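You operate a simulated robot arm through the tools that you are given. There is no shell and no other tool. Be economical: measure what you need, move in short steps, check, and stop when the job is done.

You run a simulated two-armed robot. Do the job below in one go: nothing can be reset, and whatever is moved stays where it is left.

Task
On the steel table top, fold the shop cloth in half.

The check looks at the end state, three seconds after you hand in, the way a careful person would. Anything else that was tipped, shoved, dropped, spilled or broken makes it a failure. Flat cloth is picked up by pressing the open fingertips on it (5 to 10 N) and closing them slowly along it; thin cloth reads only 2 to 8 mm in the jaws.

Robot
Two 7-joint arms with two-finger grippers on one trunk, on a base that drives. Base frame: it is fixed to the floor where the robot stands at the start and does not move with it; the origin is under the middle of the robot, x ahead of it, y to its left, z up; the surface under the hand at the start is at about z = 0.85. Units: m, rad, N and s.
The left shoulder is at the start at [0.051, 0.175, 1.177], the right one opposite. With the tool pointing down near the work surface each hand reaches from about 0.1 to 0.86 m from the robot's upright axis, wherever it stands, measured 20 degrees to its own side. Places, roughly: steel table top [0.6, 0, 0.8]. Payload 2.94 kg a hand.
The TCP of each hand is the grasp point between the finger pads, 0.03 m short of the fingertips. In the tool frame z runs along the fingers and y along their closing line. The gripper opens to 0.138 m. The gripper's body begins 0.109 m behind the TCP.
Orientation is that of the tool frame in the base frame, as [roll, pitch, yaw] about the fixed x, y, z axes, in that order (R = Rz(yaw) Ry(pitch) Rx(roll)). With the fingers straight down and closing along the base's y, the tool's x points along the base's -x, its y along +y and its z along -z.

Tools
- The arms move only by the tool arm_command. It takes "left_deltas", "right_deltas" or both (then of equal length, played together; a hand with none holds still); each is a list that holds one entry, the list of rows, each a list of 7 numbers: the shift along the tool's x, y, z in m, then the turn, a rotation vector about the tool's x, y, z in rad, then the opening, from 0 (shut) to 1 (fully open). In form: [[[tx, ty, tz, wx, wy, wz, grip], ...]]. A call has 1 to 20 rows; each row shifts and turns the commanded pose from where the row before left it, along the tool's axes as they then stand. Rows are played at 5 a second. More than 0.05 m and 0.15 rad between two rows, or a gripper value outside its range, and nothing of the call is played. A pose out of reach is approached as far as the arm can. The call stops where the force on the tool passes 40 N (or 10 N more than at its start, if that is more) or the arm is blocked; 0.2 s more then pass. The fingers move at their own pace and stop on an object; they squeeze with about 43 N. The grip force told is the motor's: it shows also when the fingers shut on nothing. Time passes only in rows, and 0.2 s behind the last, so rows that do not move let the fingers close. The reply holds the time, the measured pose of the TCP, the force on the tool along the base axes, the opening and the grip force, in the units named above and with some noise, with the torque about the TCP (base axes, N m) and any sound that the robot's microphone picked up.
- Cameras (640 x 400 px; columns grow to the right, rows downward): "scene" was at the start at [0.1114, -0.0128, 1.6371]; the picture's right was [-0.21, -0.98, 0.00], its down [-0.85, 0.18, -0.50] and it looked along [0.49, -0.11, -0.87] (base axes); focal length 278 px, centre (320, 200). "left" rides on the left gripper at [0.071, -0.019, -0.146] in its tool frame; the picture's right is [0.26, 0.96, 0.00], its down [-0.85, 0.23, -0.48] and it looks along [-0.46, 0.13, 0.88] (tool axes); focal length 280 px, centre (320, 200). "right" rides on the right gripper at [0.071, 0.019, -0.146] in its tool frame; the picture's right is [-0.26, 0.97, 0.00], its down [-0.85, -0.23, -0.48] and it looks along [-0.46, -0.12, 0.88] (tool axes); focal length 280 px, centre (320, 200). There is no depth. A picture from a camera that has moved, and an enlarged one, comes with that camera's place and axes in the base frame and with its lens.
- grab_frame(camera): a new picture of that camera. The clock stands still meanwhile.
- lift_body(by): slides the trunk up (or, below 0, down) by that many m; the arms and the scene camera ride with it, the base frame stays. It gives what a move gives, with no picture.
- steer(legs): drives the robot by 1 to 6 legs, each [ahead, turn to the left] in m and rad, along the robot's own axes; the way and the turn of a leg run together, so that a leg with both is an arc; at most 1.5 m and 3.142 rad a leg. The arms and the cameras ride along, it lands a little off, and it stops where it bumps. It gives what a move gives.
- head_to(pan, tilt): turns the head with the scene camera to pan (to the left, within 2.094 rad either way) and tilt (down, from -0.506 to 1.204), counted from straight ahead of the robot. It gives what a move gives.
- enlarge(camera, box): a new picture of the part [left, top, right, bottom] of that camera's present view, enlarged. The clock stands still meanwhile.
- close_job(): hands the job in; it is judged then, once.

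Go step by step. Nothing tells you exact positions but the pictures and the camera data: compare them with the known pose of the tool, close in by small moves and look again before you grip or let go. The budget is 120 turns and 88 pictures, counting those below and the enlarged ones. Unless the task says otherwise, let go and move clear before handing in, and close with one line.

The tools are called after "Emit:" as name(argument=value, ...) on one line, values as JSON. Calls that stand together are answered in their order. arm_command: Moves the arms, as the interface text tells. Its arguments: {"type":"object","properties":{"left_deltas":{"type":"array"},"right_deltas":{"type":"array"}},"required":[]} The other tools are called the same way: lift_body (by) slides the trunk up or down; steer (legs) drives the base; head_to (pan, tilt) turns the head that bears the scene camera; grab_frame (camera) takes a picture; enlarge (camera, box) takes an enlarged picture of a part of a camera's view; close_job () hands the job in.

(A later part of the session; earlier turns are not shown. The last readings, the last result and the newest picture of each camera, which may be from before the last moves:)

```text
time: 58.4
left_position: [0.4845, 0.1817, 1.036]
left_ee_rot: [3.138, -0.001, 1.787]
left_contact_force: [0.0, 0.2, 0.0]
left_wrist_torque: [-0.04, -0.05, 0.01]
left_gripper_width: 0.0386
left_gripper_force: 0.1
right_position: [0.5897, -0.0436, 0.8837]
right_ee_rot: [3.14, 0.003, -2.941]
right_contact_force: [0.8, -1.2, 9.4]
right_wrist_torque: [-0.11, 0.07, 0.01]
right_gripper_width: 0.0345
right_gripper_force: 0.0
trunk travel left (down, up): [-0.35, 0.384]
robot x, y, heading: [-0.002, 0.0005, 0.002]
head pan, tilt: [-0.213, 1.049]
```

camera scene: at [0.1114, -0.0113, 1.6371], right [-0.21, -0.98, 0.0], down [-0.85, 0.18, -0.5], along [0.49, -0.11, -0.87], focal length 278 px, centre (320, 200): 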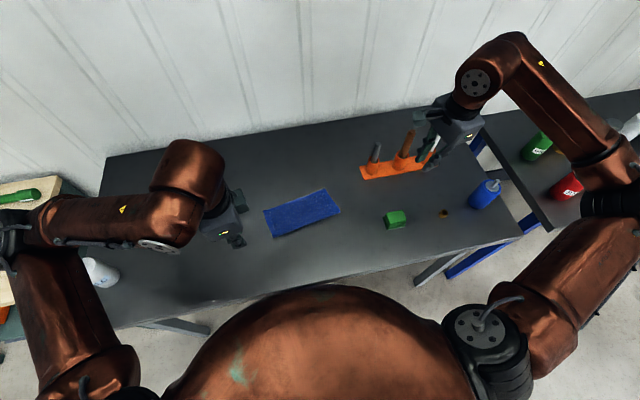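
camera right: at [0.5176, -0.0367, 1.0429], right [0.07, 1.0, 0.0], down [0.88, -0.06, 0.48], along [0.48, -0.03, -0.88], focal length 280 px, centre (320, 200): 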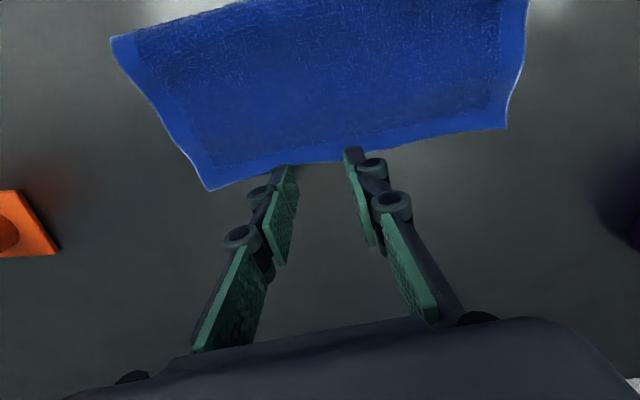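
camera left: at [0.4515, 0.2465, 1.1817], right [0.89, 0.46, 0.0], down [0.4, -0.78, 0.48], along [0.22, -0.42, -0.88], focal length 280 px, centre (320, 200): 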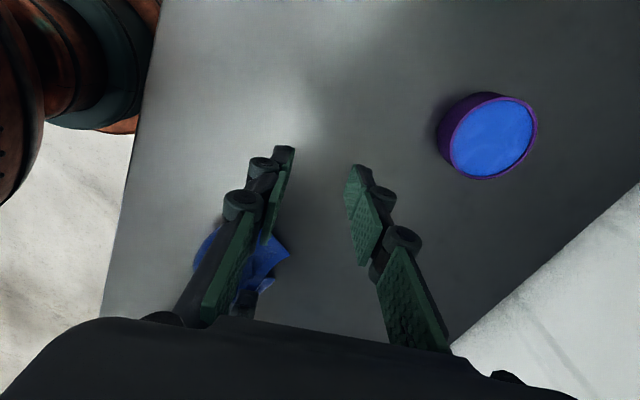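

Pressing at 9 N. I'll close slowly and lift slightly.

Emit:
arm_command(right_deltas=[[[0, 0, 0, 0, 0, 0, 0.22], [0, 0, 0, 0, 0, 0, 0.19], [0, 0, 0, 0, 0, 0, 0.16], [0, 0, 0, 0, 0, 0, 0.13], [0, 0, 0, 0, 0, 0, 0.1], [0, 0, 0, 0, 0, 0, 0.07], [0, 0, 0, 0, 0, 0, 0.04], [0, 0, 0, 0, 0, 0, 0.02], [0, 0, 0, 0, 0, 0, 0], [0, 0, 0, 0, 0, 0, 0], [0, 0, 0, 0, 0, 0, 0], [0, 0, -0.01, 0, 0, 0, 0], [0, 0, -0.01, 0, 0, 0, 0], [0, 0, -0.01, 0, 0, 0, 0], [0, 0, 0, 0, 0, 0, 0]]])

Emit:
grab_frame(camera="right")

```text
time: 61.6
left_position: [0.4855, 0.1813, 1.0367]
left_ee_rot: [3.14, 0.0, 1.785]
left_contact_force: [0.0, 0.5, 0.0]
left_wrist_torque: [0.0, 0.0, 0.01]
left_gripper_width: 0.0385
left_gripper_force: 0.1
right_position: [0.5901, -0.0438, 0.912]
right_ee_rot: [3.141, 0.001, -2.944]
right_contact_force: [0.0, 0.2, -0.7]
right_wrist_torque: [0.01, 0.02, 0.02]
right_gripper_width: 0.0042
right_gripper_force: 32.8
trunk travel left (down, up): [-0.35, 0.384]
robot x, y, heading: [-0.0017, -0.0015, 0.003]
head pan, tilt: [-0.213, 1.049]
```

```text
25 pictures are left
camera right: at [0.5157, -0.0382, 1.0567], right [0.07, 1.0, 0.0], down [0.88, -0.06, 0.48], along [0.48, -0.03, -0.88], focal length 280 px, centre (320, 200)
```

right: 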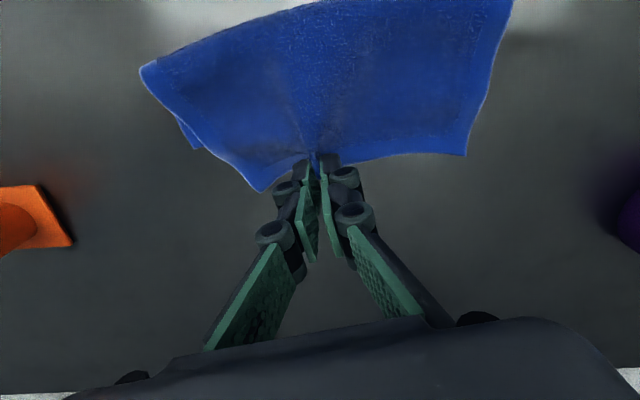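

Now only the top layer is held: the bottom layer's corner shows on the table about 3 cm back. With this same grip I'll unfold the top layer back toward the robot in an arc.

Emit:
arm_command(right_deltas=[[[0.0148, 0, -0.01, 0, 0, 0, 0], [0.0148, 0, -0.01, 0, 0, 0, 0], [0.0175, 0, -0.0075, 0, 0, 0, 0], [0.0175, 0, -0.0075, 0, 0, 0, 0], [0.0175, 0, -0.0035, 0, 0, 0, 0], [0.0175, 0, -0.0035, 0, 0, 0, 0], [0.015, 0, 0.001, 0, 0, 0, 0], [0.015, 0, 0.001, 0, 0, 0, 0], [0.015, 0, 0.005, 0, 0, 0, 0], [0.015, 0, 0.005, 0, 0, 0, 0], [0.0125, 0, 0.009, 0, 0, 0, 0], [0.0125, 0, 0.009, 0, 0, 0, 0], [0.0065, 0, 0.009, 0, 0, 0, 0], [0.0065, 0, 0.008, 0, 0, 0, 0], [0, 0, 0, 0, 0, 0, 0]]])

Emit:
enlarge(camera="scene", box=[220, 150, 420, 275])

```text
time: 64.8
left_position: [0.4851, 0.1821, 1.0364]
left_ee_rot: [3.139, 0.001, 1.786]
left_contact_force: [0.2, 0.3, 0.1]
left_wrist_torque: [-0.01, -0.01, 0.02]
left_gripper_width: 0.0385
left_gripper_force: 0.1
right_position: [0.3963, -0.0831, 0.9054]
right_ee_rot: [3.139, 0.001, -2.942]
right_contact_force: [0.3, 0.2, -0.8]
right_wrist_torque: [0.04, -0.01, 0.0]
right_gripper_width: 0.0043
right_gripper_force: 32.8
trunk travel left (down, up): [-0.35, 0.384]
robot x, y, heading: [-0.0003, 0.0015, -0.001]
head pan, tilt: [-0.213, 1.049]
```

```text
3.20 times, centred on (320, 212) of scene
camera zoom: at [0.1115, -0.0124, 1.6371], right [-0.21, -0.98, 0.0], down [-0.85, 0.18, -0.5], along [0.49, -0.11, -0.87], focal length 889 px, centre (320, 160)
```

zoom: 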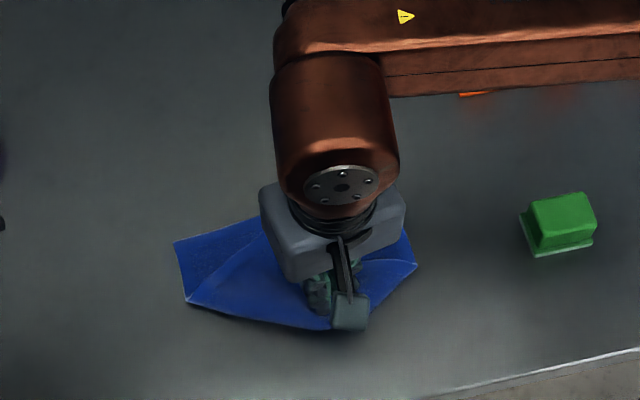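

The middle is unfolding but the whole cloth slid some centimetres toward the robot. I'll lower the edge while moving a bit further back to flatten it, and look.

Emit:
arm_command(right_deltas=[[[0.01, 0, 0.004, 0, 0, 0, 0], [0.01, 0, 0.004, 0, 0, 0, 0], [0.01, 0, 0.006, 0, 0, 0, 0], [0.008, 0, 0.006, 0, 0, 0, 0], [0, 0, 0, 0, 0, 0, 0]]])

Emit:
grab_frame(camera="left")

Emit:
grab_frame(camera="right")

```text
time: 66.0
left_position: [0.4833, 0.1811, 1.0368]
left_ee_rot: [3.139, 0.0, 1.784]
left_contact_force: [0.1, 0.3, 0.9]
left_wrist_torque: [0.0, -0.02, 0.01]
left_gripper_width: 0.0387
left_gripper_force: 0.1
right_position: [0.3575, -0.0903, 0.8855]
right_ee_rot: [3.141, 0.001, -2.944]
right_contact_force: [1.2, 0.0, 4.4]
right_wrist_torque: [0.02, 0.01, 0.0]
right_gripper_width: 0.0042
right_gripper_force: 32.8
trunk travel left (down, up): [-0.35, 0.384]
robot x, y, heading: [-0.0022, 0.0002, 0.002]
head pan, tilt: [-0.213, 1.049]
```

```text
23 pictures are left
camera left: at [0.4513, 0.2465, 1.1819], right [0.89, 0.46, 0.0], down [0.4, -0.78, 0.48], along [0.22, -0.42, -0.88], focal length 280 px, centre (320, 200)
```

left: 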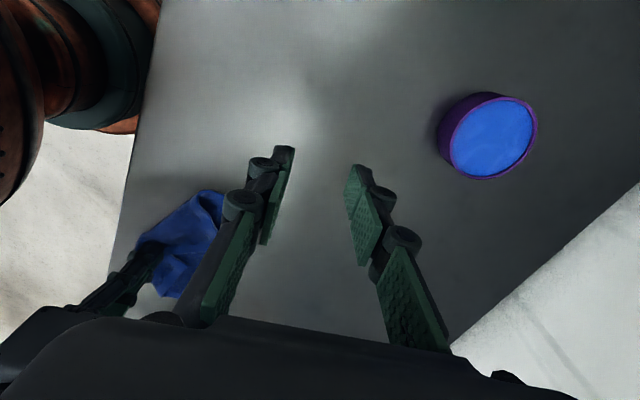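

```text
22 pictures are left
camera right: at [0.2841, -0.0854, 1.0312], right [0.07, 1.0, 0.0], down [0.88, -0.06, 0.48], along [0.48, -0.03, -0.88], focal length 280 px, centre (320, 200)
```

right: 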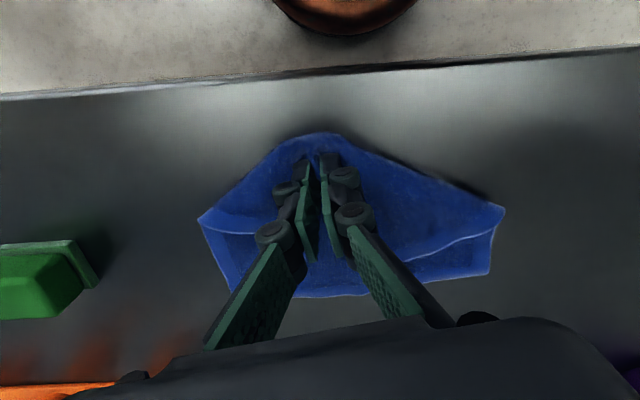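

The middle is unfolded, with a bit of the corners still lapped. I'll raise the edge so that the whole cloth hangs open, carry it forward, then lay it down flat coming back.

Emit:
arm_command(right_deltas=[[[-0.02, 0, -0.03, 0, 0, 0, 0], [-0.02, 0, -0.035, 0, 0, 0, 0], [-0.025, 0, -0.03, 0, 0, 0, 0], [-0.03, 0, -0.03, 0, 0, 0, 0], [-0.03, 0, -0.025, 0, 0, 0, 0], [-0.03, 0, -0.02, 0, 0, 0, 0], [-0.03, 0, -0.006, 0, 0, 0, 0], [-0.028, 0, 0, 0, 0, 0, 0], [0, 0, 0, 0, 0, 0, 0], [0, 0, 0, 0, 0, 0, 0]]])

Emit:
grab_frame(camera="right")

```text
time: 68.2
left_position: [0.4854, 0.1825, 1.0354]
left_ee_rot: [3.14, -0.002, 1.786]
left_contact_force: [-0.1, 0.1, 1.1]
left_wrist_torque: [-0.01, 0.01, -0.01]
left_gripper_width: 0.0385
left_gripper_force: 0.0
right_position: [0.5661, -0.045, 1.0616]
right_ee_rot: [3.14, 0.002, -2.943]
right_contact_force: [0.6, -1.2, -0.3]
right_wrist_torque: [0.01, 0.01, 0.01]
right_gripper_width: 0.0042
right_gripper_force: 33.0
trunk travel left (down, up): [-0.35, 0.384]
robot x, y, heading: [-0.0002, 0.0003, 0.003]
head pan, tilt: [-0.213, 1.049]
```

```text
21 pictures are left
camera right: at [0.4926, -0.0401, 1.207], right [0.07, 1.0, 0.0], down [0.88, -0.06, 0.48], along [0.48, -0.03, -0.88], focal length 280 px, centre (320, 200)
```

right: 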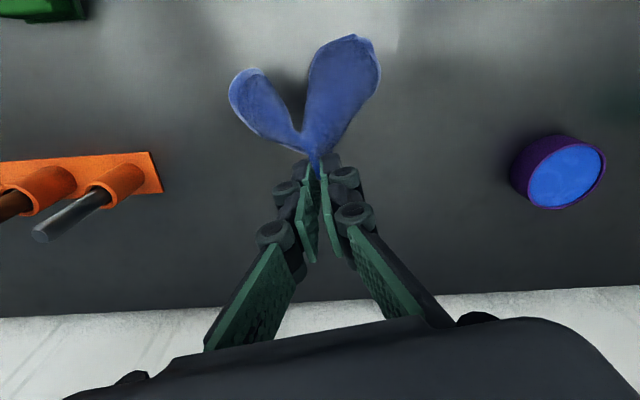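

The cloth hangs freely, draped into two lobes. I'll lay it down by lowering while drawing back toward the robot.

Emit:
arm_command(right_deltas=[[[0.015, 0, 0.01, 0, 0, 0, 0], [0.022, 0, 0.0035, 0, 0, 0, 0], [0.0223, 0, 0.0035, 0, 0, 0, 0], [0.0208, 0, 0.0085, 0, 0, 0, 0], [0.0208, 0, 0.0085, 0, 0, 0, 0], [0.0178, 0, 0.0137, 0, 0, 0, 0], [0.0178, 0, 0.0137, 0, 0, 0, 0], [0.0137, 0, 0.0178, 0, 0, 0, 0], [0.0137, 0, 0.0178, 0, 0, 0, 0], [0.0085, 0, 0.0208, 0, 0, 0, 0], [0.0085, 0, 0.0208, 0, 0, 0, 0], [0.003, 0, 0.0178, 0, 0, 0, 0], [0.003, 0, 0.0145, 0, 0, 0, 0], [0, 0, 0, 0, 0, 0, 0]]])

Emit:
grab_frame(camera="right")

```text
time: 71.2
left_position: [0.4853, 0.181, 1.036]
left_ee_rot: [3.136, -0.001, 1.786]
left_contact_force: [-0.1, 0.0, 0.6]
left_wrist_torque: [-0.04, -0.04, 0.03]
left_gripper_width: 0.0388
left_gripper_force: 0.0
right_position: [0.3841, -0.0854, 0.8906]
right_ee_rot: [3.141, 0.003, -2.944]
right_contact_force: [-0.3, 0.8, 1.6]
right_wrist_torque: [0.01, 0.03, -0.01]
right_gripper_width: 0.0041
right_gripper_force: 33.6
trunk travel left (down, up): [-0.35, 0.384]
robot x, y, heading: [0.0018, 0.0002, 0.0]
head pan, tilt: [-0.213, 1.049]
```

```text
20 pictures are left
camera right: at [0.3097, -0.0806, 1.0367], right [0.07, 1.0, 0.0], down [0.88, -0.06, 0.48], along [0.48, -0.03, -0.88], focal length 280 px, centre (320, 200)
```

right: 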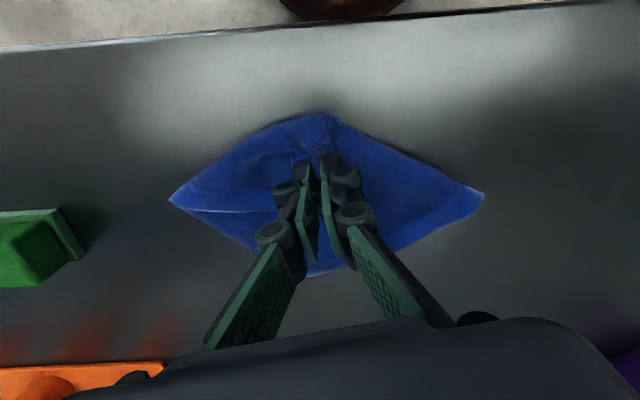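

It's down but the sides look tucked. I'll release, rise and look at how it settles.

Emit:
arm_command(right_deltas=[[[0, 0, 0.002, 0, 0, 0, 0.1], [0, 0, 0, 0, 0, 0, 0.2], [0, 0, 0, 0, 0, 0, 0.28], [0, 0, -0.03, 0, 0, 0, 0.28], [0, 0, -0.04, 0, 0, 0, 0.28], [0, 0, -0.04, 0, 0, 0, 0.28], [0, -0.045, -0.02, 0, 0, 0, 0.28], [0, -0.045, 0, 0, 0, 0, 0.28], [0, -0.045, 0, 0, 0, 0, 0.28], [0, -0.045, 0, 0, 0, 0, 0.28]]])

Emit:
enlarge(camera="scene", box=[220, 160, 412, 280])

```text
time: 73.4
left_position: [0.4846, 0.18, 1.0369]
left_ee_rot: [3.138, -0.002, 1.786]
left_contact_force: [0.3, -0.7, 0.2]
left_wrist_torque: [0.02, -0.02, 0.04]
left_gripper_width: 0.0386
left_gripper_force: 0.1
right_position: [0.4184, -0.2639, 1.0204]
right_ee_rot: [3.14, 0.002, -2.941]
right_contact_force: [-0.3, -0.3, -0.6]
right_wrist_torque: [0.01, -0.01, -0.03]
right_gripper_width: 0.0388
right_gripper_force: 0.1
trunk travel left (down, up): [-0.35, 0.384]
robot x, y, heading: [-0.0002, 0.0013, -0.004]
head pan, tilt: [-0.213, 1.049]
```

```text
3.33 times, centred on (316, 220) of scene
camera zoom: at [0.1107, -0.0141, 1.6371], right [-0.21, -0.98, 0.0], down [-0.85, 0.18, -0.5], along [0.49, -0.1, -0.87], focal length 926 px, centre (333, 133)
```

zoom: 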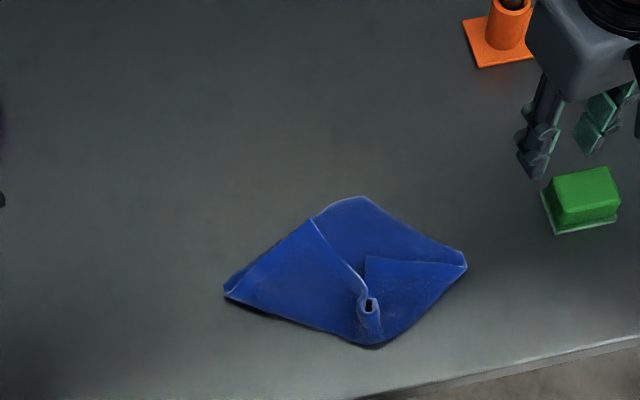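

It settled like an envelope: near-edge corners flapped on top, far corners probably tucked under. I'll grab the little standing loop at the near-edge middle again and carry that edge forward past the rest. That leaves its two corners free, so both hands can pick them up and hang the sheet open.

Emit:
arm_command(right_deltas=[[[0.0013, 0.0436, 0, 0, 0, 0, 0.28], [0.0013, 0.0436, 0, 0, 0, 0, 0.28], [0.0013, 0.0436, 0, 0, 0, 0, 0.28], [0.0013, 0.0436, 0, 0, 0, 0, 0.28], [0, 0, 0.035, 0, 0, 0, 0.28], [0, 0, 0.035, 0, 0, 0, 0.28], [0, 0, 0.035, 0, 0, 0, 0.28], [0, 0, 0.02, 0, 0, 0, 0.28], [0, 0, 0, 0, 0, 0, 0.28]]])

Emit:
grab_frame(camera="right")

```text
time: 75.4
left_position: [0.4852, 0.1825, 1.0364]
left_ee_rot: [3.14, 0.0, 1.784]
left_contact_force: [-0.4, -0.1, -0.7]
left_wrist_torque: [-0.01, 0.03, -0.02]
left_gripper_width: 0.0387
left_gripper_force: 0.0
right_position: [0.3787, -0.0925, 0.8942]
right_ee_rot: [3.138, 0.004, -2.944]
right_contact_force: [0.0, 0.5, 0.1]
right_wrist_torque: [-0.01, -0.01, 0.0]
right_gripper_width: 0.0389
right_gripper_force: 0.1
trunk travel left (down, up): [-0.35, 0.384]
robot x, y, heading: [-0.0035, 0.0013, 0.0]
head pan, tilt: [-0.213, 1.049]
```

```text
18 pictures are left
camera right: at [0.305, -0.0871, 1.0382], right [0.07, 1.0, 0.0], down [0.88, -0.06, 0.48], along [0.48, -0.03, -0.88], focal length 280 px, centre (320, 200)
```

right: 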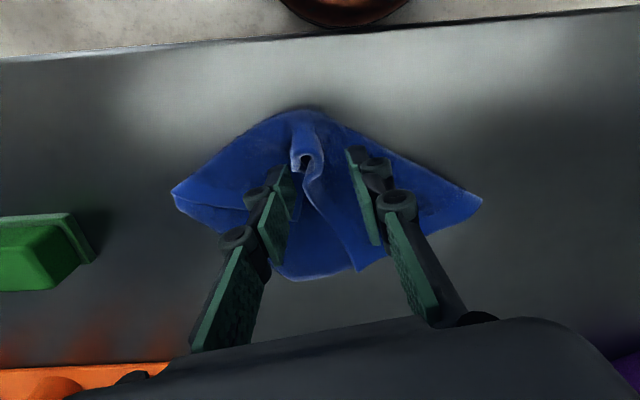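

The loop stands right between the fingers. I'll shift 12 mm toward the robot to bracket it, lower, close, and lift a little.

Emit:
arm_command(right_deltas=[[[0.012, -0.003, 0, 0, 0, 0, 0.28], [0, 0, 0.006, 0, 0, 0, 0.28], [0, 0, 0.003, 0, 0, 0, 0.28], [0, 0, 0, 0, 0, 0, 0.2], [0, 0, 0, 0, 0, 0, 0.1], [0, 0, 0, 0, 0, 0, 0], [0, 0, 0, 0, 0, 0, 0], [0, 0, 0, 0, 0, 0, 0], [0, 0, -0.015, 0, 0, 0, 0], [-0.005, 0, -0.015, 0, 0, 0, 0], [0, 0, 0, 0, 0, 0, 0]]])

Emit:
grab_frame(camera="right")

```text
time: 77.8
left_position: [0.4845, 0.1816, 1.036]
left_ee_rot: [3.139, -0.002, 1.786]
left_contact_force: [-0.5, 1.2, 0.2]
left_wrist_torque: [0.01, 0.0, 0.02]
left_gripper_width: 0.0386
left_gripper_force: 0.0
right_position: [0.3735, -0.098, 0.9154]
right_ee_rot: [3.14, 0.002, -2.943]
right_contact_force: [-0.1, 0.6, -0.3]
right_wrist_torque: [0.0, 0.01, -0.02]
right_gripper_width: 0.0068
right_gripper_force: 35.4
trunk travel left (down, up): [-0.35, 0.384]
robot x, y, heading: [-0.0024, -0.0003, 0.002]
head pan, tilt: [-0.213, 1.049]
```

```text
17 pictures are left
camera right: at [0.2995, -0.0918, 1.0607], right [0.07, 1.0, 0.0], down [0.88, -0.06, 0.48], along [0.47, -0.03, -0.88], focal length 280 px, centre (320, 200)
```

right: 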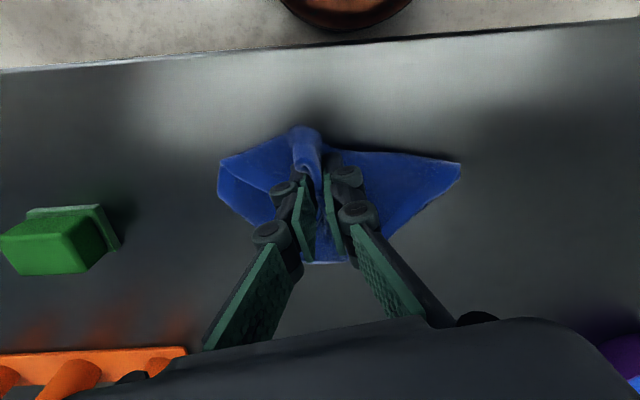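

The loop is gripped. I'll carry this edge over in an arc to lie past the far boundary, release, and clear out to look.

Emit:
arm_command(right_deltas=[[[-0.0035, 0, -0.027, 0, 0, 0, 0], [-0.02, 0, -0.025, 0, 0, 0, 0], [-0.03, 0, -0.01, 0, 0, 0, 0], [-0.03, 0, 0.01, 0, 0, 0, 0], [-0.025, 0, 0.025, 0, 0, 0, 0], [-0.017, 0, 0.025, 0, 0, 0, 0], [-0.008, 0, 0.025, 0, 0, 0, 0], [0, 0, 0.004, 0, 0, 0, 0], [0, 0, 0, 0, 0, 0, 0.1], [0, 0, 0, 0, 0, 0, 0.2], [0, 0, 0, 0, 0, 0, 0.28], [0, 0, 0, 0, 0, 0, 0.28], [0, 0, -0.035, 0, 0, 0, 0.28], [0, 0, -0.04, 0, 0, 0, 0.28], [0, 0, -0.04, 0, 0, 0, 0.28], [0, -0.045, -0.02, 0, 0, 0, 0.28], [0, -0.045, 0, 0, 0, 0, 0.28], [0, -0.045, 0, 0, 0, 0, 0.28], [0, -0.03, 0, 0, 0, 0, 0.28]]])

Emit:
enlarge(camera="scene", box=[220, 160, 412, 280])

```text
time: 81.8
left_position: [0.4854, 0.1808, 1.0376]
left_ee_rot: [3.137, 0.0, 1.784]
left_contact_force: [-0.9, -0.2, 0.7]
left_wrist_torque: [-0.01, -0.01, -0.04]
left_gripper_width: 0.0386
left_gripper_force: 0.0
right_position: [0.5368, -0.2336, 1.0228]
right_ee_rot: [3.139, 0.002, -2.942]
right_contact_force: [0.2, -0.7, -0.3]
right_wrist_torque: [0.01, 0.0, 0.03]
right_gripper_width: 0.0384
right_gripper_force: 0.0
trunk travel left (down, up): [-0.35, 0.384]
robot x, y, heading: [0.0028, -0.0002, 0.0]
head pan, tilt: [-0.213, 1.049]
```

```text
3.33 times, centred on (316, 220) of scene
camera zoom: at [0.1113, -0.0132, 1.6371], right [-0.21, -0.98, 0.0], down [-0.85, 0.18, -0.5], along [0.49, -0.11, -0.87], focal length 926 px, centre (333, 133)
```

zoom: 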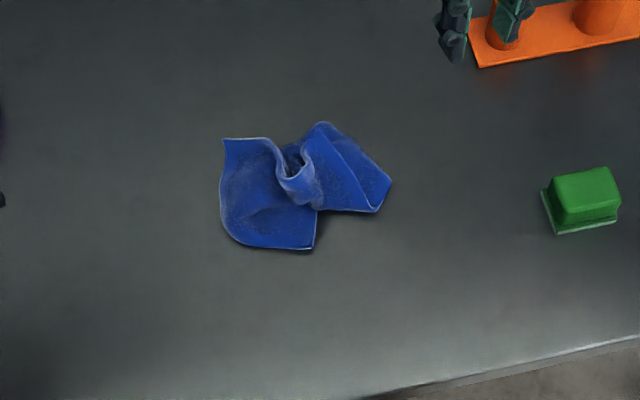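

It's crumpled, but one corner (at ≈(.57,−.01)) lies out clear on the upper left. I'll take that corner with the left hand, then hang the cloth and pick up a second corner with the right.

Emit:
arm_command(left_deltas=[[[-0.0421, 0.0043, 0, 0, 0, 0, 0.25], [-0.0421, 0.0043, 0, 0, 0, 0, 0.25], [-0.0421, 0.0043, 0, 0, 0, 0, 0.25], [-0.0421, 0.0043, 0, 0, 0, 0, 0.25], [-0.0421, 0.0043, 0, 0, 0, 0, 0.25], [0, 0, 0.035, 0, 0, 0, 0.25], [0, 0, 0.035, 0, 0, 0, 0.25], [0, 0, 0.035, 0, 0, 0, 0.25], [0, 0, 0.032, 0, 0, 0, 0.25], [0, 0, 0, 0, 0, 0, 0.25]]])

Emit:
grab_frame(camera="left")

```text
time: 84.0
left_position: [0.5516, -0.0161, 0.899]
left_ee_rot: [3.14, 0.001, 1.785]
left_contact_force: [-0.2, -0.9, -0.3]
left_wrist_torque: [0.03, -0.02, -0.01]
left_gripper_width: 0.0346
left_gripper_force: 0.0
right_position: [0.5371, -0.2321, 1.0223]
right_ee_rot: [3.14, 0.001, -2.944]
right_contact_force: [0.6, 0.5, 0.2]
right_wrist_torque: [0.03, 0.01, -0.03]
right_gripper_width: 0.0387
right_gripper_force: 0.0
trunk travel left (down, up): [-0.35, 0.384]
robot x, y, heading: [0.002, -0.002, 0.0]
head pan, tilt: [-0.213, 1.049]
```

```text
15 pictures are left
camera left: at [0.5183, 0.0483, 1.044], right [0.89, 0.46, 0.0], down [0.4, -0.78, 0.48], along [0.22, -0.42, -0.88], focal length 280 px, centre (320, 200)
```

left: 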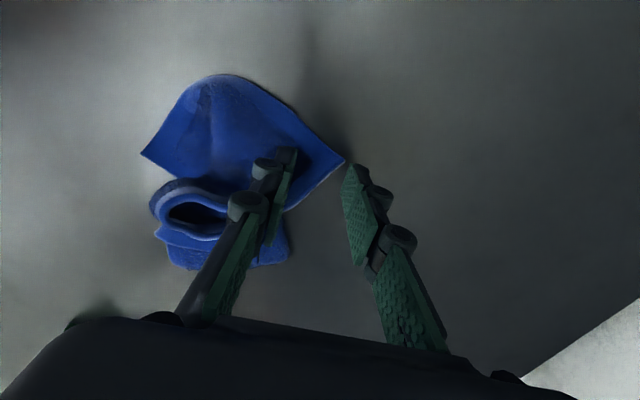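

The corner sits just under the outer finger. I'll shift 12 mm toward the robot, press, and close.

Emit:
arm_command(left_deltas=[[[0, -0.012, 0, 0, 0, 0, 0.25], [0, 0, 0.008, 0, 0, 0, 0.25], [0, 0, 0.004, 0, 0, 0, 0.25], [0, 0, 0.0025, 0, 0, 0, 0.25], [0, 0, 0, 0, 0, 0, 0.25]]])

```text
time: 85.2
left_position: [0.5392, -0.0211, 0.8867]
left_ee_rot: [3.138, 0.0, 1.787]
left_contact_force: [0.7, 0.1, 9.6]
left_wrist_torque: [-0.12, 0.22, -0.03]
left_gripper_width: 0.034
left_gripper_force: 0.0
right_position: [0.5363, -0.2334, 1.0225]
right_ee_rot: [3.14, 0.0, -2.943]
right_contact_force: [0.2, -0.6, 0.7]
right_wrist_torque: [0.01, -0.02, -0.03]
right_gripper_width: 0.0385
right_gripper_force: 0.1
trunk travel left (down, up): [-0.35, 0.384]
robot x, y, heading: [0.0004, -0.0002, -0.002]
head pan, tilt: [-0.213, 1.049]
```

Emit:
arm_command(left_deltas=[[[0, 0, 0, 0, 0, 0, 0.21], [0, 0, 0, 0, 0, 0, 0.17], [0, 0, 0, 0, 0, 0, 0.13], [0, 0, 0, 0, 0, 0, 0.09], [0, 0, 0, 0, 0, 0, 0.05], [0, 0, 0, 0, 0, 0, 0.02], [0, 0, 0, 0, 0, 0, 0], [0, 0, 0, 0, 0, 0, 0], [0, 0, 0, 0, 0, 0, 0], [0, 0, -0.03, 0, 0, 0, 0], [0, 0, -0.04, 0, 0, 0, 0], [0, 0, -0.04, 0, 0, 0, 0], [0, 0, -0.04, 0, 0, 0, 0], [0, 0, -0.04, 0, 0, 0, 0], [0, 0, 0, 0, 0, 0, 0], [0, 0, 0, 0, 0, 0, 0]]])

Emit:
grab_frame(camera="left")

```text
time: 88.6
left_position: [0.5392, -0.0207, 1.0729]
left_ee_rot: [3.137, 0.002, 1.785]
left_contact_force: [0.2, 0.1, 0.2]
left_wrist_torque: [0.03, 0.0, -0.01]
left_gripper_width: 0.0015
left_gripper_force: 31.6
right_position: [0.5368, -0.2321, 1.0229]
right_ee_rot: [3.141, 0.0, -2.941]
right_contact_force: [0.2, 0.2, 0.2]
right_wrist_torque: [0.0, -0.01, 0.01]
right_gripper_width: 0.039
right_gripper_force: 0.1
trunk travel left (down, up): [-0.35, 0.384]
robot x, y, heading: [0.0044, 0.0008, -0.004]
head pan, tilt: [-0.213, 1.049]
```

```text
14 pictures are left
camera left: at [0.5058, 0.044, 1.2192], right [0.89, 0.46, 0.0], down [0.4, -0.78, 0.48], along [0.22, -0.42, -0.88], focal length 280 px, centre (320, 200)
```

left: 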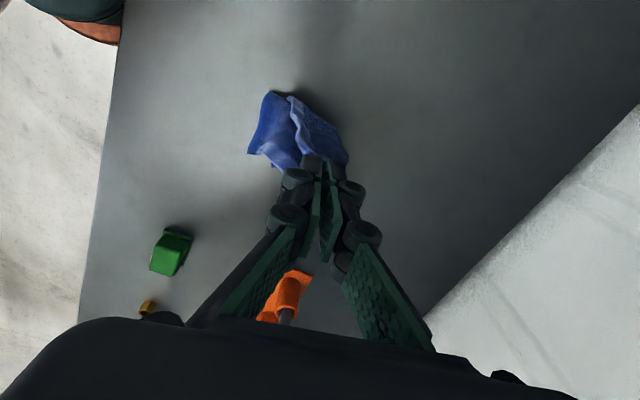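

Emit:
enlarge(camera="scene", box=[220, 140, 412, 260])

```text
3.33 times, centred on (316, 200) of scene
camera zoom: at [0.1111, -0.0132, 1.6371], right [-0.21, -0.98, 0.0], down [-0.85, 0.18, -0.5], along [0.49, -0.11, -0.87], focal length 926 px, centre (333, 200)
```

zoom: 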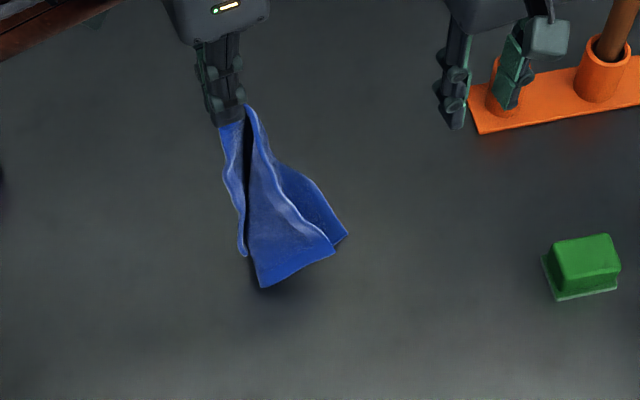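

The left hand holds the cloth and it hangs open to a hem. I'll lay it out by lowering the hand while moving it away from the robot, so the hem stays on the near side.

Emit:
arm_command(left_deltas=[[[0, 0.0128, 0.019, 0, 0, 0, 0], [0, 0.0128, 0.019, 0, 0, 0, 0], [0, 0.0182, 0.014, 0, 0, 0, 0], [0, 0.0182, 0.014, 0, 0, 0, 0], [0, 0.0138, 0.0182, 0, 0, 0, 0], [0, 0.0138, 0.0182, 0, 0, 0, 0], [0, 0.0088, 0.0212, 0, 0, 0, 0], [0, 0.0088, 0.0212, 0, 0, 0, 0], [0, 0.0028, 0.0165, 0, 0, 0, 0], [0, 0.0028, 0.0165, 0, 0, 0, 0], [0, 0, 0, 0, 0, 0, 0], [0, 0, 0, 0, 0, 0, 0]]])

Emit:
enlarge(camera="scene", box=[220, 140, 412, 260])

```text
time: 91.2
left_position: [0.65, 0.0044, 0.8987]
left_ee_rot: [3.141, 0.001, 1.785]
left_contact_force: [0.2, -0.1, 0.3]
left_wrist_torque: [0.02, 0.02, 0.0]
left_gripper_width: 0.0019
left_gripper_force: 31.4
right_position: [0.5365, -0.2325, 1.0217]
right_ee_rot: [3.14, 0.002, -2.941]
right_contact_force: [0.6, 0.0, -0.5]
right_wrist_torque: [-0.01, 0.02, 0.03]
right_gripper_width: 0.0384
right_gripper_force: 0.0
trunk travel left (down, up): [-0.35, 0.384]
robot x, y, heading: [-0.0019, -0.0031, -0.004]
head pan, tilt: [-0.213, 1.049]
```

```text
3.33 times, centred on (316, 200) of scene
camera zoom: at [0.1117, -0.013, 1.6371], right [-0.21, -0.98, 0.0], down [-0.85, 0.18, -0.5], along [0.49, -0.11, -0.87], focal length 926 px, centre (333, 200)
```

zoom: 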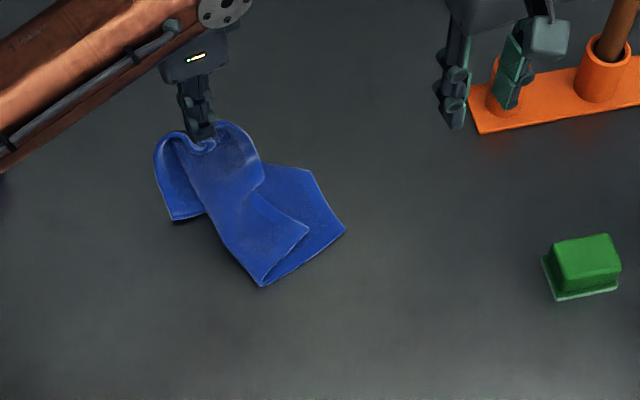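

The lower panel's right corner (≈(.518,−.117)) lies as a single layer on the table. I'll turn the right hand and bring it over that corner while the left keeps hold.

Emit:
arm_command(right_deltas=[[[0, 0, -0.03, 0, 0, 0, 0.25], [0, 0, 0, 0, 0, 0.1415, 0.25], [0, 0, 0, 0, 0, 0.1415, 0.25], [0, 0, 0, 0, 0, 0.1415, 0.25], [0, 0, 0, 0, 0, 0.1415, 0.25], [0, 0, 0, 0, 0, 0.1415, 0.25], [0, 0, 0, 0, 0, 0.1415, 0.25], [0, 0, 0, 0, 0, 0.1415, 0.25], [0, 0, 0, 0, 0, 0.1415, 0.25], [0, 0, 0, 0, 0, 0.1415, 0.25], [0, 0, 0, 0, 0, 0.1415, 0.25], [0, 0, 0, 0, 0, 0.1415, 0.25], [0.0428, 0.0093, 0, 0, 0, 0, 0.25], [0.0428, 0.0093, 0, 0, 0, 0, 0.25], [0.0428, 0.0093, 0, 0, 0, 0, 0.25], [0, 0, 0.04, 0, 0, 0, 0.25], [0, 0, 0.04, 0, 0, 0, 0.25], [0, 0, 0.04, 0, 0, 0, 0.25], [0, 0, 0.035, 0, 0, 0, 0.25]]])

Emit:
grab_frame(camera="right")

```text
time: 94.8
left_position: [0.6512, 0.0131, 0.8912]
left_ee_rot: [-3.138, -0.01, 1.805]
left_contact_force: [0.0, -0.5, 1.4]
left_wrist_torque: [-0.04, 0.0, 0.0]
left_gripper_width: 0.0016
left_gripper_force: 31.3
right_position: [0.5332, -0.0971, 0.9878]
right_ee_rot: [3.131, -0.013, 1.801]
right_contact_force: [-2.4, -0.9, -1.2]
right_wrist_torque: [0.04, -0.28, 0.19]
right_gripper_width: 0.0343
right_gripper_force: 0.0
trunk travel left (down, up): [-0.35, 0.384]
robot x, y, heading: [-0.0015, -0.0017, 0.002]
head pan, tilt: [-0.213, 1.049]
stopped in row 18 (right hand): the force on the tool passed its limit at 90 N (the readings are from after the stop); the commanded pose is now the measured one
```

```text
11 pictures are left
camera right: at [0.5343, -0.0256, 1.1334], right [1.0, -0.03, 0.01], down [-0.03, -0.89, 0.46], along [-0.01, -0.46, -0.89], focal length 280 px, centre (320, 200)
```

right: 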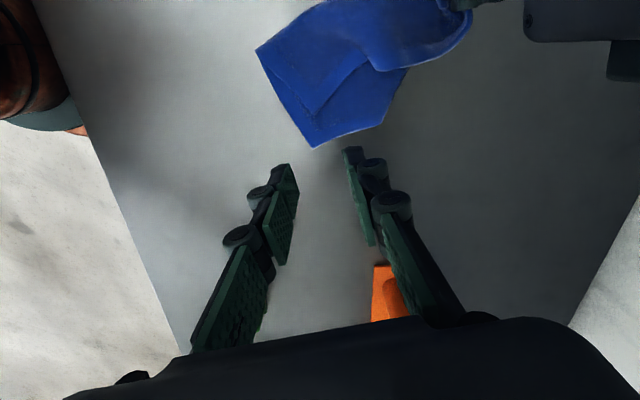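

The two wrists bumped: they're too close together there. I'll raise the right, move the left hand with its edge 5 cm further left, and look again.

Emit:
arm_command(right_deltas=[[[0, 0, -0.03, 0, 0, 0, 0.25], [-0.02, 0, 0, 0, 0, 0, 0.25], [0, 0, 0, 0, 0, 0, 0.25], [0, 0, 0, 0, 0, 0, 0.25], [0, 0, 0, 0, 0, 0, 0.25]]], left_deltas=[[[0, 0, -0.004, 0, 0, 0, 0], [0.01, 0, -0.004, 0, 0, 0, 0], [0.015, 0, 0, 0, 0, 0, 0], [0.015, 0, 0, 0, 0, 0, 0], [0.015, 0, 0, 0, 0, 0, 0]]])

Emit:
enlarge(camera="scene", box=[204, 130, 396, 250])

```text
time: 96.0
left_position: [0.6384, 0.0663, 0.8995]
left_ee_rot: [-3.136, -0.011, 1.803]
left_contact_force: [-0.1, 0.7, 0.0]
left_wrist_torque: [-0.01, -0.03, 0.02]
left_gripper_width: 0.0015
left_gripper_force: 30.8
right_position: [0.5379, -0.1171, 1.0159]
right_ee_rot: [3.134, -0.012, 1.799]
right_contact_force: [0.0, 0.0, 0.6]
right_wrist_torque: [-0.02, -0.03, -0.01]
right_gripper_width: 0.0346
right_gripper_force: 0.0
trunk travel left (down, up): [-0.35, 0.384]
robot x, y, heading: [-0.0004, 0.0006, -0.004]
head pan, tilt: [-0.213, 1.049]
```

```text
3.33 times, centred on (300, 190) of scene
camera zoom: at [0.1113, -0.0117, 1.6371], right [-0.21, -0.98, 0.0], down [-0.85, 0.18, -0.5], along [0.49, -0.11, -0.87], focal length 926 px, centre (387, 233)
```

zoom: 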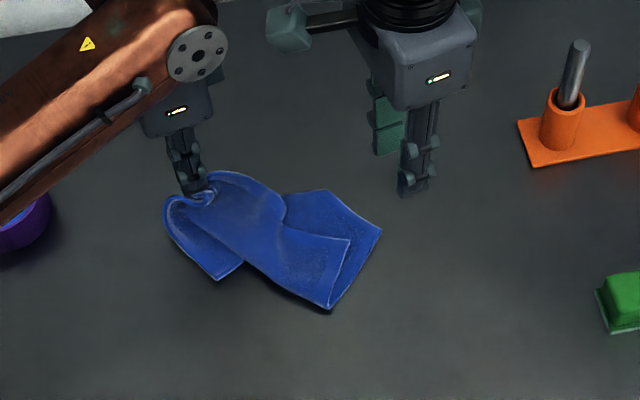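

The cloth moved along; its free corner is now at ≈(.558,−.106), with clearance from the left hand. I'll turn the right to close along that corner's edge and come down on it.

Emit:
arm_command(right_deltas=[[[0, 0, 0, 0, 0, -0.13, 0.25], [0, 0, 0, 0, 0, -0.13, 0.25], [0, 0, 0, 0, 0, -0.125, 0.25], [0.0047, 0.0452, 0, 0, 0, 0, 0.25], [0, 0, 0.035, 0, 0, 0, 0.25], [0, 0, 0.035, 0, 0, 0, 0.25], [0, 0, 0.035, 0, 0, 0, 0.25], [0, 0, 0.016, 0, 0, 0, 0.25], [0, 0, 0, 0, 0, 0, 0.25]]])

Emit:
grab_frame(camera="right")

```text
time: 98.0
left_position: [0.6393, 0.065, 0.899]
left_ee_rot: [-3.136, -0.012, 1.803]
left_contact_force: [0.9, -0.3, -0.2]
left_wrist_torque: [0.01, -0.01, 0.03]
left_gripper_width: 0.0015
left_gripper_force: 31.3
right_position: [0.5721, -0.0867, 0.895]
right_ee_rot: [3.127, -0.008, 2.186]
right_contact_force: [0.4, -0.1, -0.2]
right_wrist_torque: [0.03, -0.03, -0.01]
right_gripper_width: 0.0346
right_gripper_force: 0.1
trunk travel left (down, up): [-0.35, 0.384]
robot x, y, heading: [-0.0007, -0.0019, 0.007]
head pan, tilt: [-0.213, 1.049]
```

```text
9 pictures are left
camera right: at [0.5456, -0.0181, 1.0414], right [0.94, 0.34, 0.01], down [0.3, -0.83, 0.46], along [0.17, -0.43, -0.89], focal length 280 px, centre (320, 200)
```

right: 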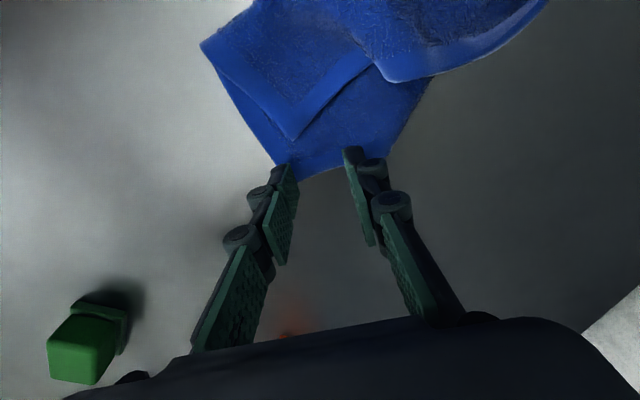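

The fingers are on the single-layer strip by the corner. I'll shift 3 mm further on, then press.

Emit:
arm_command(right_deltas=[[[0.003, 0.002, 0.005, 0, 0, 0, 0.25], [0, 0, 0.004, 0, 0, 0, 0.25], [0, 0, 0.003, 0, 0, 0, 0.25], [0, 0, 0, 0, 0, 0, 0.25]]])

```text
time: 99.0
left_position: [0.6399, 0.0662, 0.8993]
left_ee_rot: [-3.137, -0.012, 1.803]
left_contact_force: [0.1, -0.6, -0.4]
left_wrist_torque: [-0.02, -0.01, -0.04]
left_gripper_width: 0.0018
left_gripper_force: 31.5
right_position: [0.574, -0.0815, 0.8828]
right_ee_rot: [3.127, -0.009, 2.188]
right_contact_force: [0.7, 0.0, 4.3]
right_wrist_torque: [-0.02, 0.02, 0.0]
right_gripper_width: 0.0345
right_gripper_force: 0.1
trunk travel left (down, up): [-0.35, 0.384]
robot x, y, heading: [-0.0008, 0.0005, 0.001]
head pan, tilt: [-0.213, 1.049]
```

I'll close on it, then lift both hands together.

Emit:
arm_command(right_deltas=[[[0, 0, 0.0005, 0, 0, 0, 0.21], [0, 0, 0, 0, 0, 0, 0.17], [0, 0, 0, 0, 0, 0, 0.13], [0, 0, 0, 0, 0, 0, 0.09], [0, 0, 0, 0, 0, 0, 0.05], [0, 0, 0, 0, 0, 0, 0.02], [0, 0, 0, 0, 0, 0, 0], [0, 0, 0, 0, 0, 0, 0], [0, 0, 0, 0, 0, 0, 0], [0, 0, -0.025, 0, 0, 0, 0], [0, 0, -0.04, 0, 0, 0, 0], [0, 0, -0.04, 0, 0, 0, 0], [0, 0, -0.04, 0, 0, 0, 0], [0, 0, -0.04, 0, 0, 0, 0], [0, 0, 0, 0, 0, 0, 0]]], left_deltas=[[[0, 0, 0, 0, 0, 0, 0], [0, 0, 0, 0, 0, 0, 0], [0, 0, 0, 0, 0, 0, 0], [0, 0, 0, 0, 0, 0, 0], [0, 0, 0, 0, 0, 0, 0], [0, 0, 0, 0, 0, 0, 0], [0, 0, 0, 0, 0, 0, 0], [0, 0, 0, 0, 0, 0, 0], [0, 0, 0, 0, 0, 0, 0], [0, 0, -0.015, 0, 0, 0, 0], [0, 0, -0.04, 0, 0, 0, 0], [0, 0, -0.04, 0, 0, 0, 0], [0, 0, -0.04, 0, 0, 0, 0], [0, 0, -0.04, 0, 0, 0, 0], [0, 0, 0, 0, 0, 0, 0]]])

Emit:
enlarge(camera="scene", box=[204, 120, 396, 240])

```text
time: 102.2
left_position: [0.6422, 0.065, 1.0739]
left_ee_rot: [-3.137, -0.013, 1.803]
left_contact_force: [0.6, -0.2, -0.3]
left_wrist_torque: [0.02, 0.05, 0.0]
left_gripper_width: 0.0016
left_gripper_force: 31.0
right_position: [0.5704, -0.0847, 1.0666]
right_ee_rot: [3.131, -0.009, 2.188]
right_contact_force: [0.2, 0.2, 2.6]
right_wrist_torque: [-0.04, 0.0, -0.05]
right_gripper_width: 0.0033
right_gripper_force: 35.5
trunk travel left (down, up): [-0.35, 0.384]
robot x, y, heading: [-0.0009, 0.0005, 0.002]
head pan, tilt: [-0.213, 1.049]
```

```text
3.33 times, centred on (300, 180) of scene
camera zoom: at [0.1126, -0.0129, 1.6368], right [-0.21, -0.98, 0.0], down [-0.85, 0.18, -0.5], along [0.49, -0.11, -0.87], focal length 926 px, centre (387, 267)
```

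zoom: 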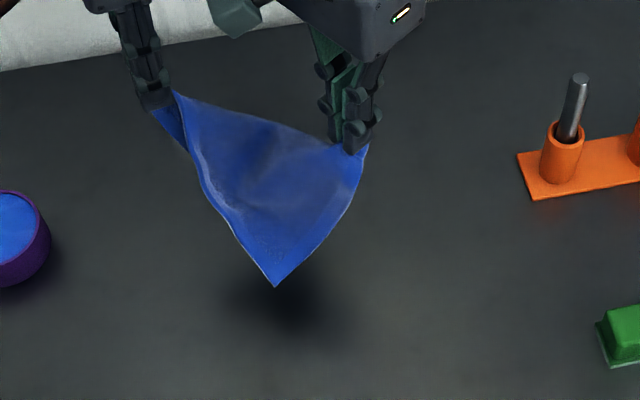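

Both hands now hold it in the air, with right on a true corner. I'll spread the hands slowly to draw the upper edge taut, watching the forces.

Emit:
arm_command(right_deltas=[[[-0.007, 0.0012, 0, 0, 0, 0, 0], [-0.007, 0.0012, 0, 0, 0, 0, 0], [-0.007, 0.0012, 0, 0, 0, 0, 0], [-0.007, 0.0012, 0, 0, 0, 0, 0], [-0.007, 0.0012, 0, 0, 0, 0, 0], [-0.007, 0.0012, 0, 0, 0, 0, 0], [0, 0, 0, 0, 0, 0, 0], [0, 0, 0, 0, 0, 0, 0]]], left_deltas=[[[0.004, 0, 0, 0, 0, 0, 0], [0.004, 0, 0, 0, 0, 0, 0], [0.004, 0, 0, 0, 0, 0, 0], [0.004, 0, 0, 0, 0, 0, 0], [0.004, 0, 0, 0, 0, 0, 0], [0.004, 0, 0, 0, 0, 0, 0], [0, 0, 0, 0, 0, 0, 0], [0, 0, 0, 0, 0, 0, 0]]])

Emit:
grab_frame(camera="scene")

```text
time: 104.0
left_position: [0.6343, 0.0865, 1.074]
left_ee_rot: [-3.137, -0.012, 1.803]
left_contact_force: [0.5, -0.3, 1.2]
left_wrist_torque: [-0.01, -0.01, -0.01]
left_gripper_width: 0.0015
left_gripper_force: 30.5
right_position: [0.6015, -0.1152, 1.0683]
right_ee_rot: [3.128, -0.008, 2.188]
right_contact_force: [1.1, 0.7, 0.0]
right_wrist_torque: [-0.02, -0.02, 0.0]
right_gripper_width: 0.0047
right_gripper_force: 30.3
trunk travel left (down, up): [-0.35, 0.384]
robot x, y, heading: [0.002, 0.0016, 0.002]
head pan, tilt: [-0.213, 1.049]
```

```text
7 pictures are left
camera scene: at [0.1113, -0.0127, 1.6371], right [-0.21, -0.98, 0.0], down [-0.85, 0.18, -0.5], along [0.49, -0.11, -0.87], focal length 278 px, centre (320, 200)
```

scene: 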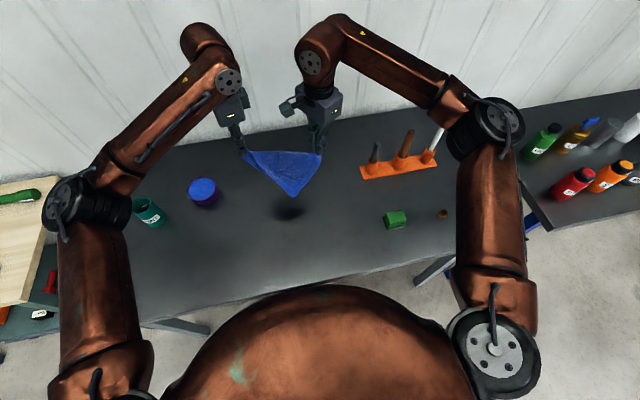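

The cloth hangs as a triangle, so the hands seem to hold nearly opposite corners and there is still slack. I'll spread a little further until it's taut.

Emit:
arm_command(right_deltas=[[[-0.004, -0.003, 0, 0, 0, 0, 0], [-0.004, -0.003, 0, 0, 0, 0, 0], [-0.004, -0.003, 0, 0, 0, 0, 0], [0, 0, 0, 0, 0, 0, 0], [0, 0, 0, 0, 0, 0, 0]]], left_deltas=[[[0.004, 0, 0, 0, 0, 0, 0], [0.004, 0, 0, 0, 0, 0, 0], [0.004, 0, 0, 0, 0, 0, 0], [0, 0, 0, 0, 0, 0, 0], [0, 0, 0, 0, 0, 0, 0]]])

Emit:
enlarge(camera="scene", box=[220, 120, 348, 200])

```text
time: 105.2
left_position: [0.6312, 0.0994, 1.0741]
left_ee_rot: [-3.137, -0.01, 1.803]
left_contact_force: [-0.5, -0.2, 0.3]
left_wrist_torque: [-0.02, -0.03, -0.03]
left_gripper_width: 0.0016
left_gripper_force: 31.0
right_position: [0.5999, -0.1306, 1.0685]
right_ee_rot: [3.127, -0.009, 2.187]
right_contact_force: [0.8, -0.1, -1.4]
right_wrist_torque: [0.01, -0.04, -0.04]
right_gripper_width: 0.0046
right_gripper_force: 32.6
trunk travel left (down, up): [-0.35, 0.384]
robot x, y, heading: [-0.0036, 0.0005, 0.001]
head pan, tilt: [-0.213, 1.049]
```

```text
5.00 times, centred on (284, 160) of scene
camera zoom: at [0.1114, -0.0128, 1.6371], right [-0.21, -0.98, 0.0], down [-0.85, 0.18, -0.5], along [0.49, -0.11, -0.87], focal length 1389 px, centre (500, 400)
```

zoom: 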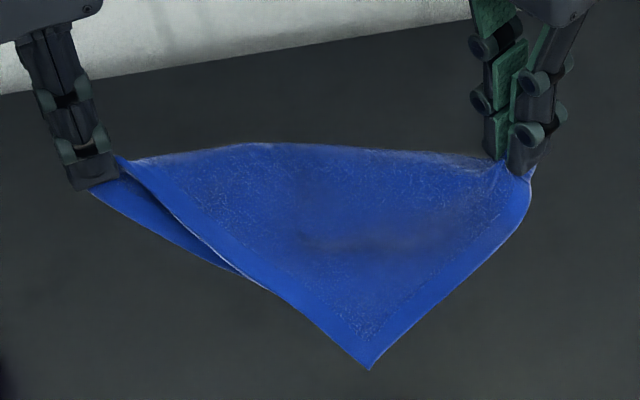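

Now it's clear: it hangs exactly along the diagonal, with a free front corner (adjacent to the right hand's corner) and the other one behind. I'll lay this triangle down with the front corner pointing at the robot. Then the left hand can take that front corner while the right keeps its own.

Emit:
arm_command(left_deltas=[[[0.0072, -0.0187, 0.018, 0, 0, 0, 0], [0.0072, -0.0187, 0.018, 0, 0, 0, 0], [0.0072, -0.0187, 0.018, 0, 0, 0, 0], [0, 0, 0, 0, 0, 0, 0], [-0.0081, 0.021, 0.006, 0, 0, 0, 0], [-0.0081, 0.021, 0.006, 0, 0, 0, 0], [-0.0081, 0.021, 0.006, 0, 0, 0, 0], [-0.005, 0.0131, 0.0108, 0, 0, 0, 0], [-0.005, 0.0131, 0.0108, 0, 0, 0, 0], [-0.0039, 0.0101, 0.014, 0, 0, 0, 0], [-0.0039, 0.0101, 0.014, 0, 0, 0, 0], [-0.0023, 0.0061, 0.0163, 0, 0, 0, 0], [-0.0023, 0.0061, 0.0163, 0, 0, 0, 0], [-0.0008, 0.0021, 0.0113, 0, 0, 0, 0], [-0.0008, 0.0021, 0.0113, 0, 0, 0, 0], [-0.0018, 0.0047, 0.003, 0, 0, 0, 0], [0, 0, 0, 0, 0, 0, 0]]], right_deltas=[[[0.0136, -0.0146, 0.018, 0, 0, 0, 0], [0.0136, -0.0146, 0.018, 0, 0, 0, 0], [0.0136, -0.0146, 0.018, 0, 0, 0, 0], [0, 0, 0, 0, 0, 0, 0], [-0.0153, 0.0164, 0.006, 0, 0, 0, 0], [-0.0153, 0.0164, 0.006, 0, 0, 0, 0], [-0.0153, 0.0164, 0.006, 0, 0, 0, 0], [-0.0095, 0.0102, 0.0108, 0, 0, 0, 0], [-0.0095, 0.0102, 0.0108, 0, 0, 0, 0], [-0.0074, 0.0079, 0.014, 0, 0, 0, 0], [-0.0074, 0.0079, 0.014, 0, 0, 0, 0], [-0.0044, 0.0048, 0.0163, 0, 0, 0, 0], [-0.0044, 0.0048, 0.0163, 0, 0, 0, 0], [-0.0016, 0.0017, 0.0113, 0, 0, 0, 0], [-0.0016, 0.0017, 0.0113, 0, 0, 0, 0], [-0.0034, 0.0037, 0.003, 0, 0, 0, 0], [0, 0, 0, 0, 0, 0, 0]]])

Emit:
enlarge(camera="scene", box=[204, 120, 364, 220])

```text
time: 108.8
left_position: [0.7095, 0.0915, 0.8952]
left_ee_rot: [-3.136, -0.013, 1.804]
left_contact_force: [0.5, -0.4, 0.3]
left_wrist_torque: [0.02, -0.02, 0.01]
left_gripper_width: 0.0019
left_gripper_force: 30.6
right_position: [0.681, -0.1384, 0.8877]
right_ee_rot: [3.126, -0.009, 2.187]
right_contact_force: [0.2, 0.1, -1.1]
right_wrist_torque: [-0.01, 0.0, -0.01]
right_gripper_width: 0.0047
right_gripper_force: 32.5
trunk travel left (down, up): [-0.35, 0.384]
robot x, y, heading: [-0.002, 0.0031, 0.0]
head pan, tilt: [-0.213, 1.049]
```

```text
4.00 times, centred on (284, 170) of scene
camera zoom: at [0.1114, -0.0127, 1.6371], right [-0.21, -0.98, 0.0], down [-0.85, 0.18, -0.5], along [0.49, -0.11, -0.87], focal length 1111 px, centre (464, 320)
```

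zoom: 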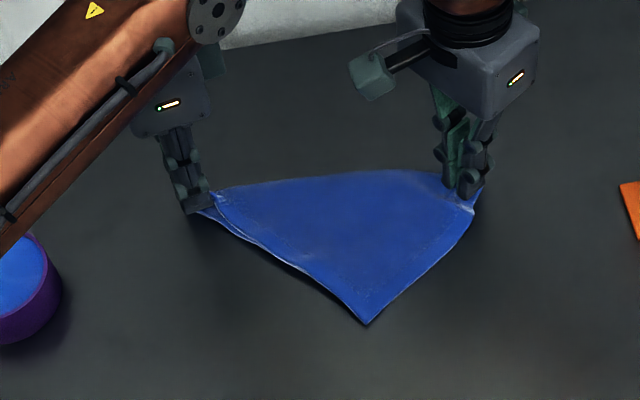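

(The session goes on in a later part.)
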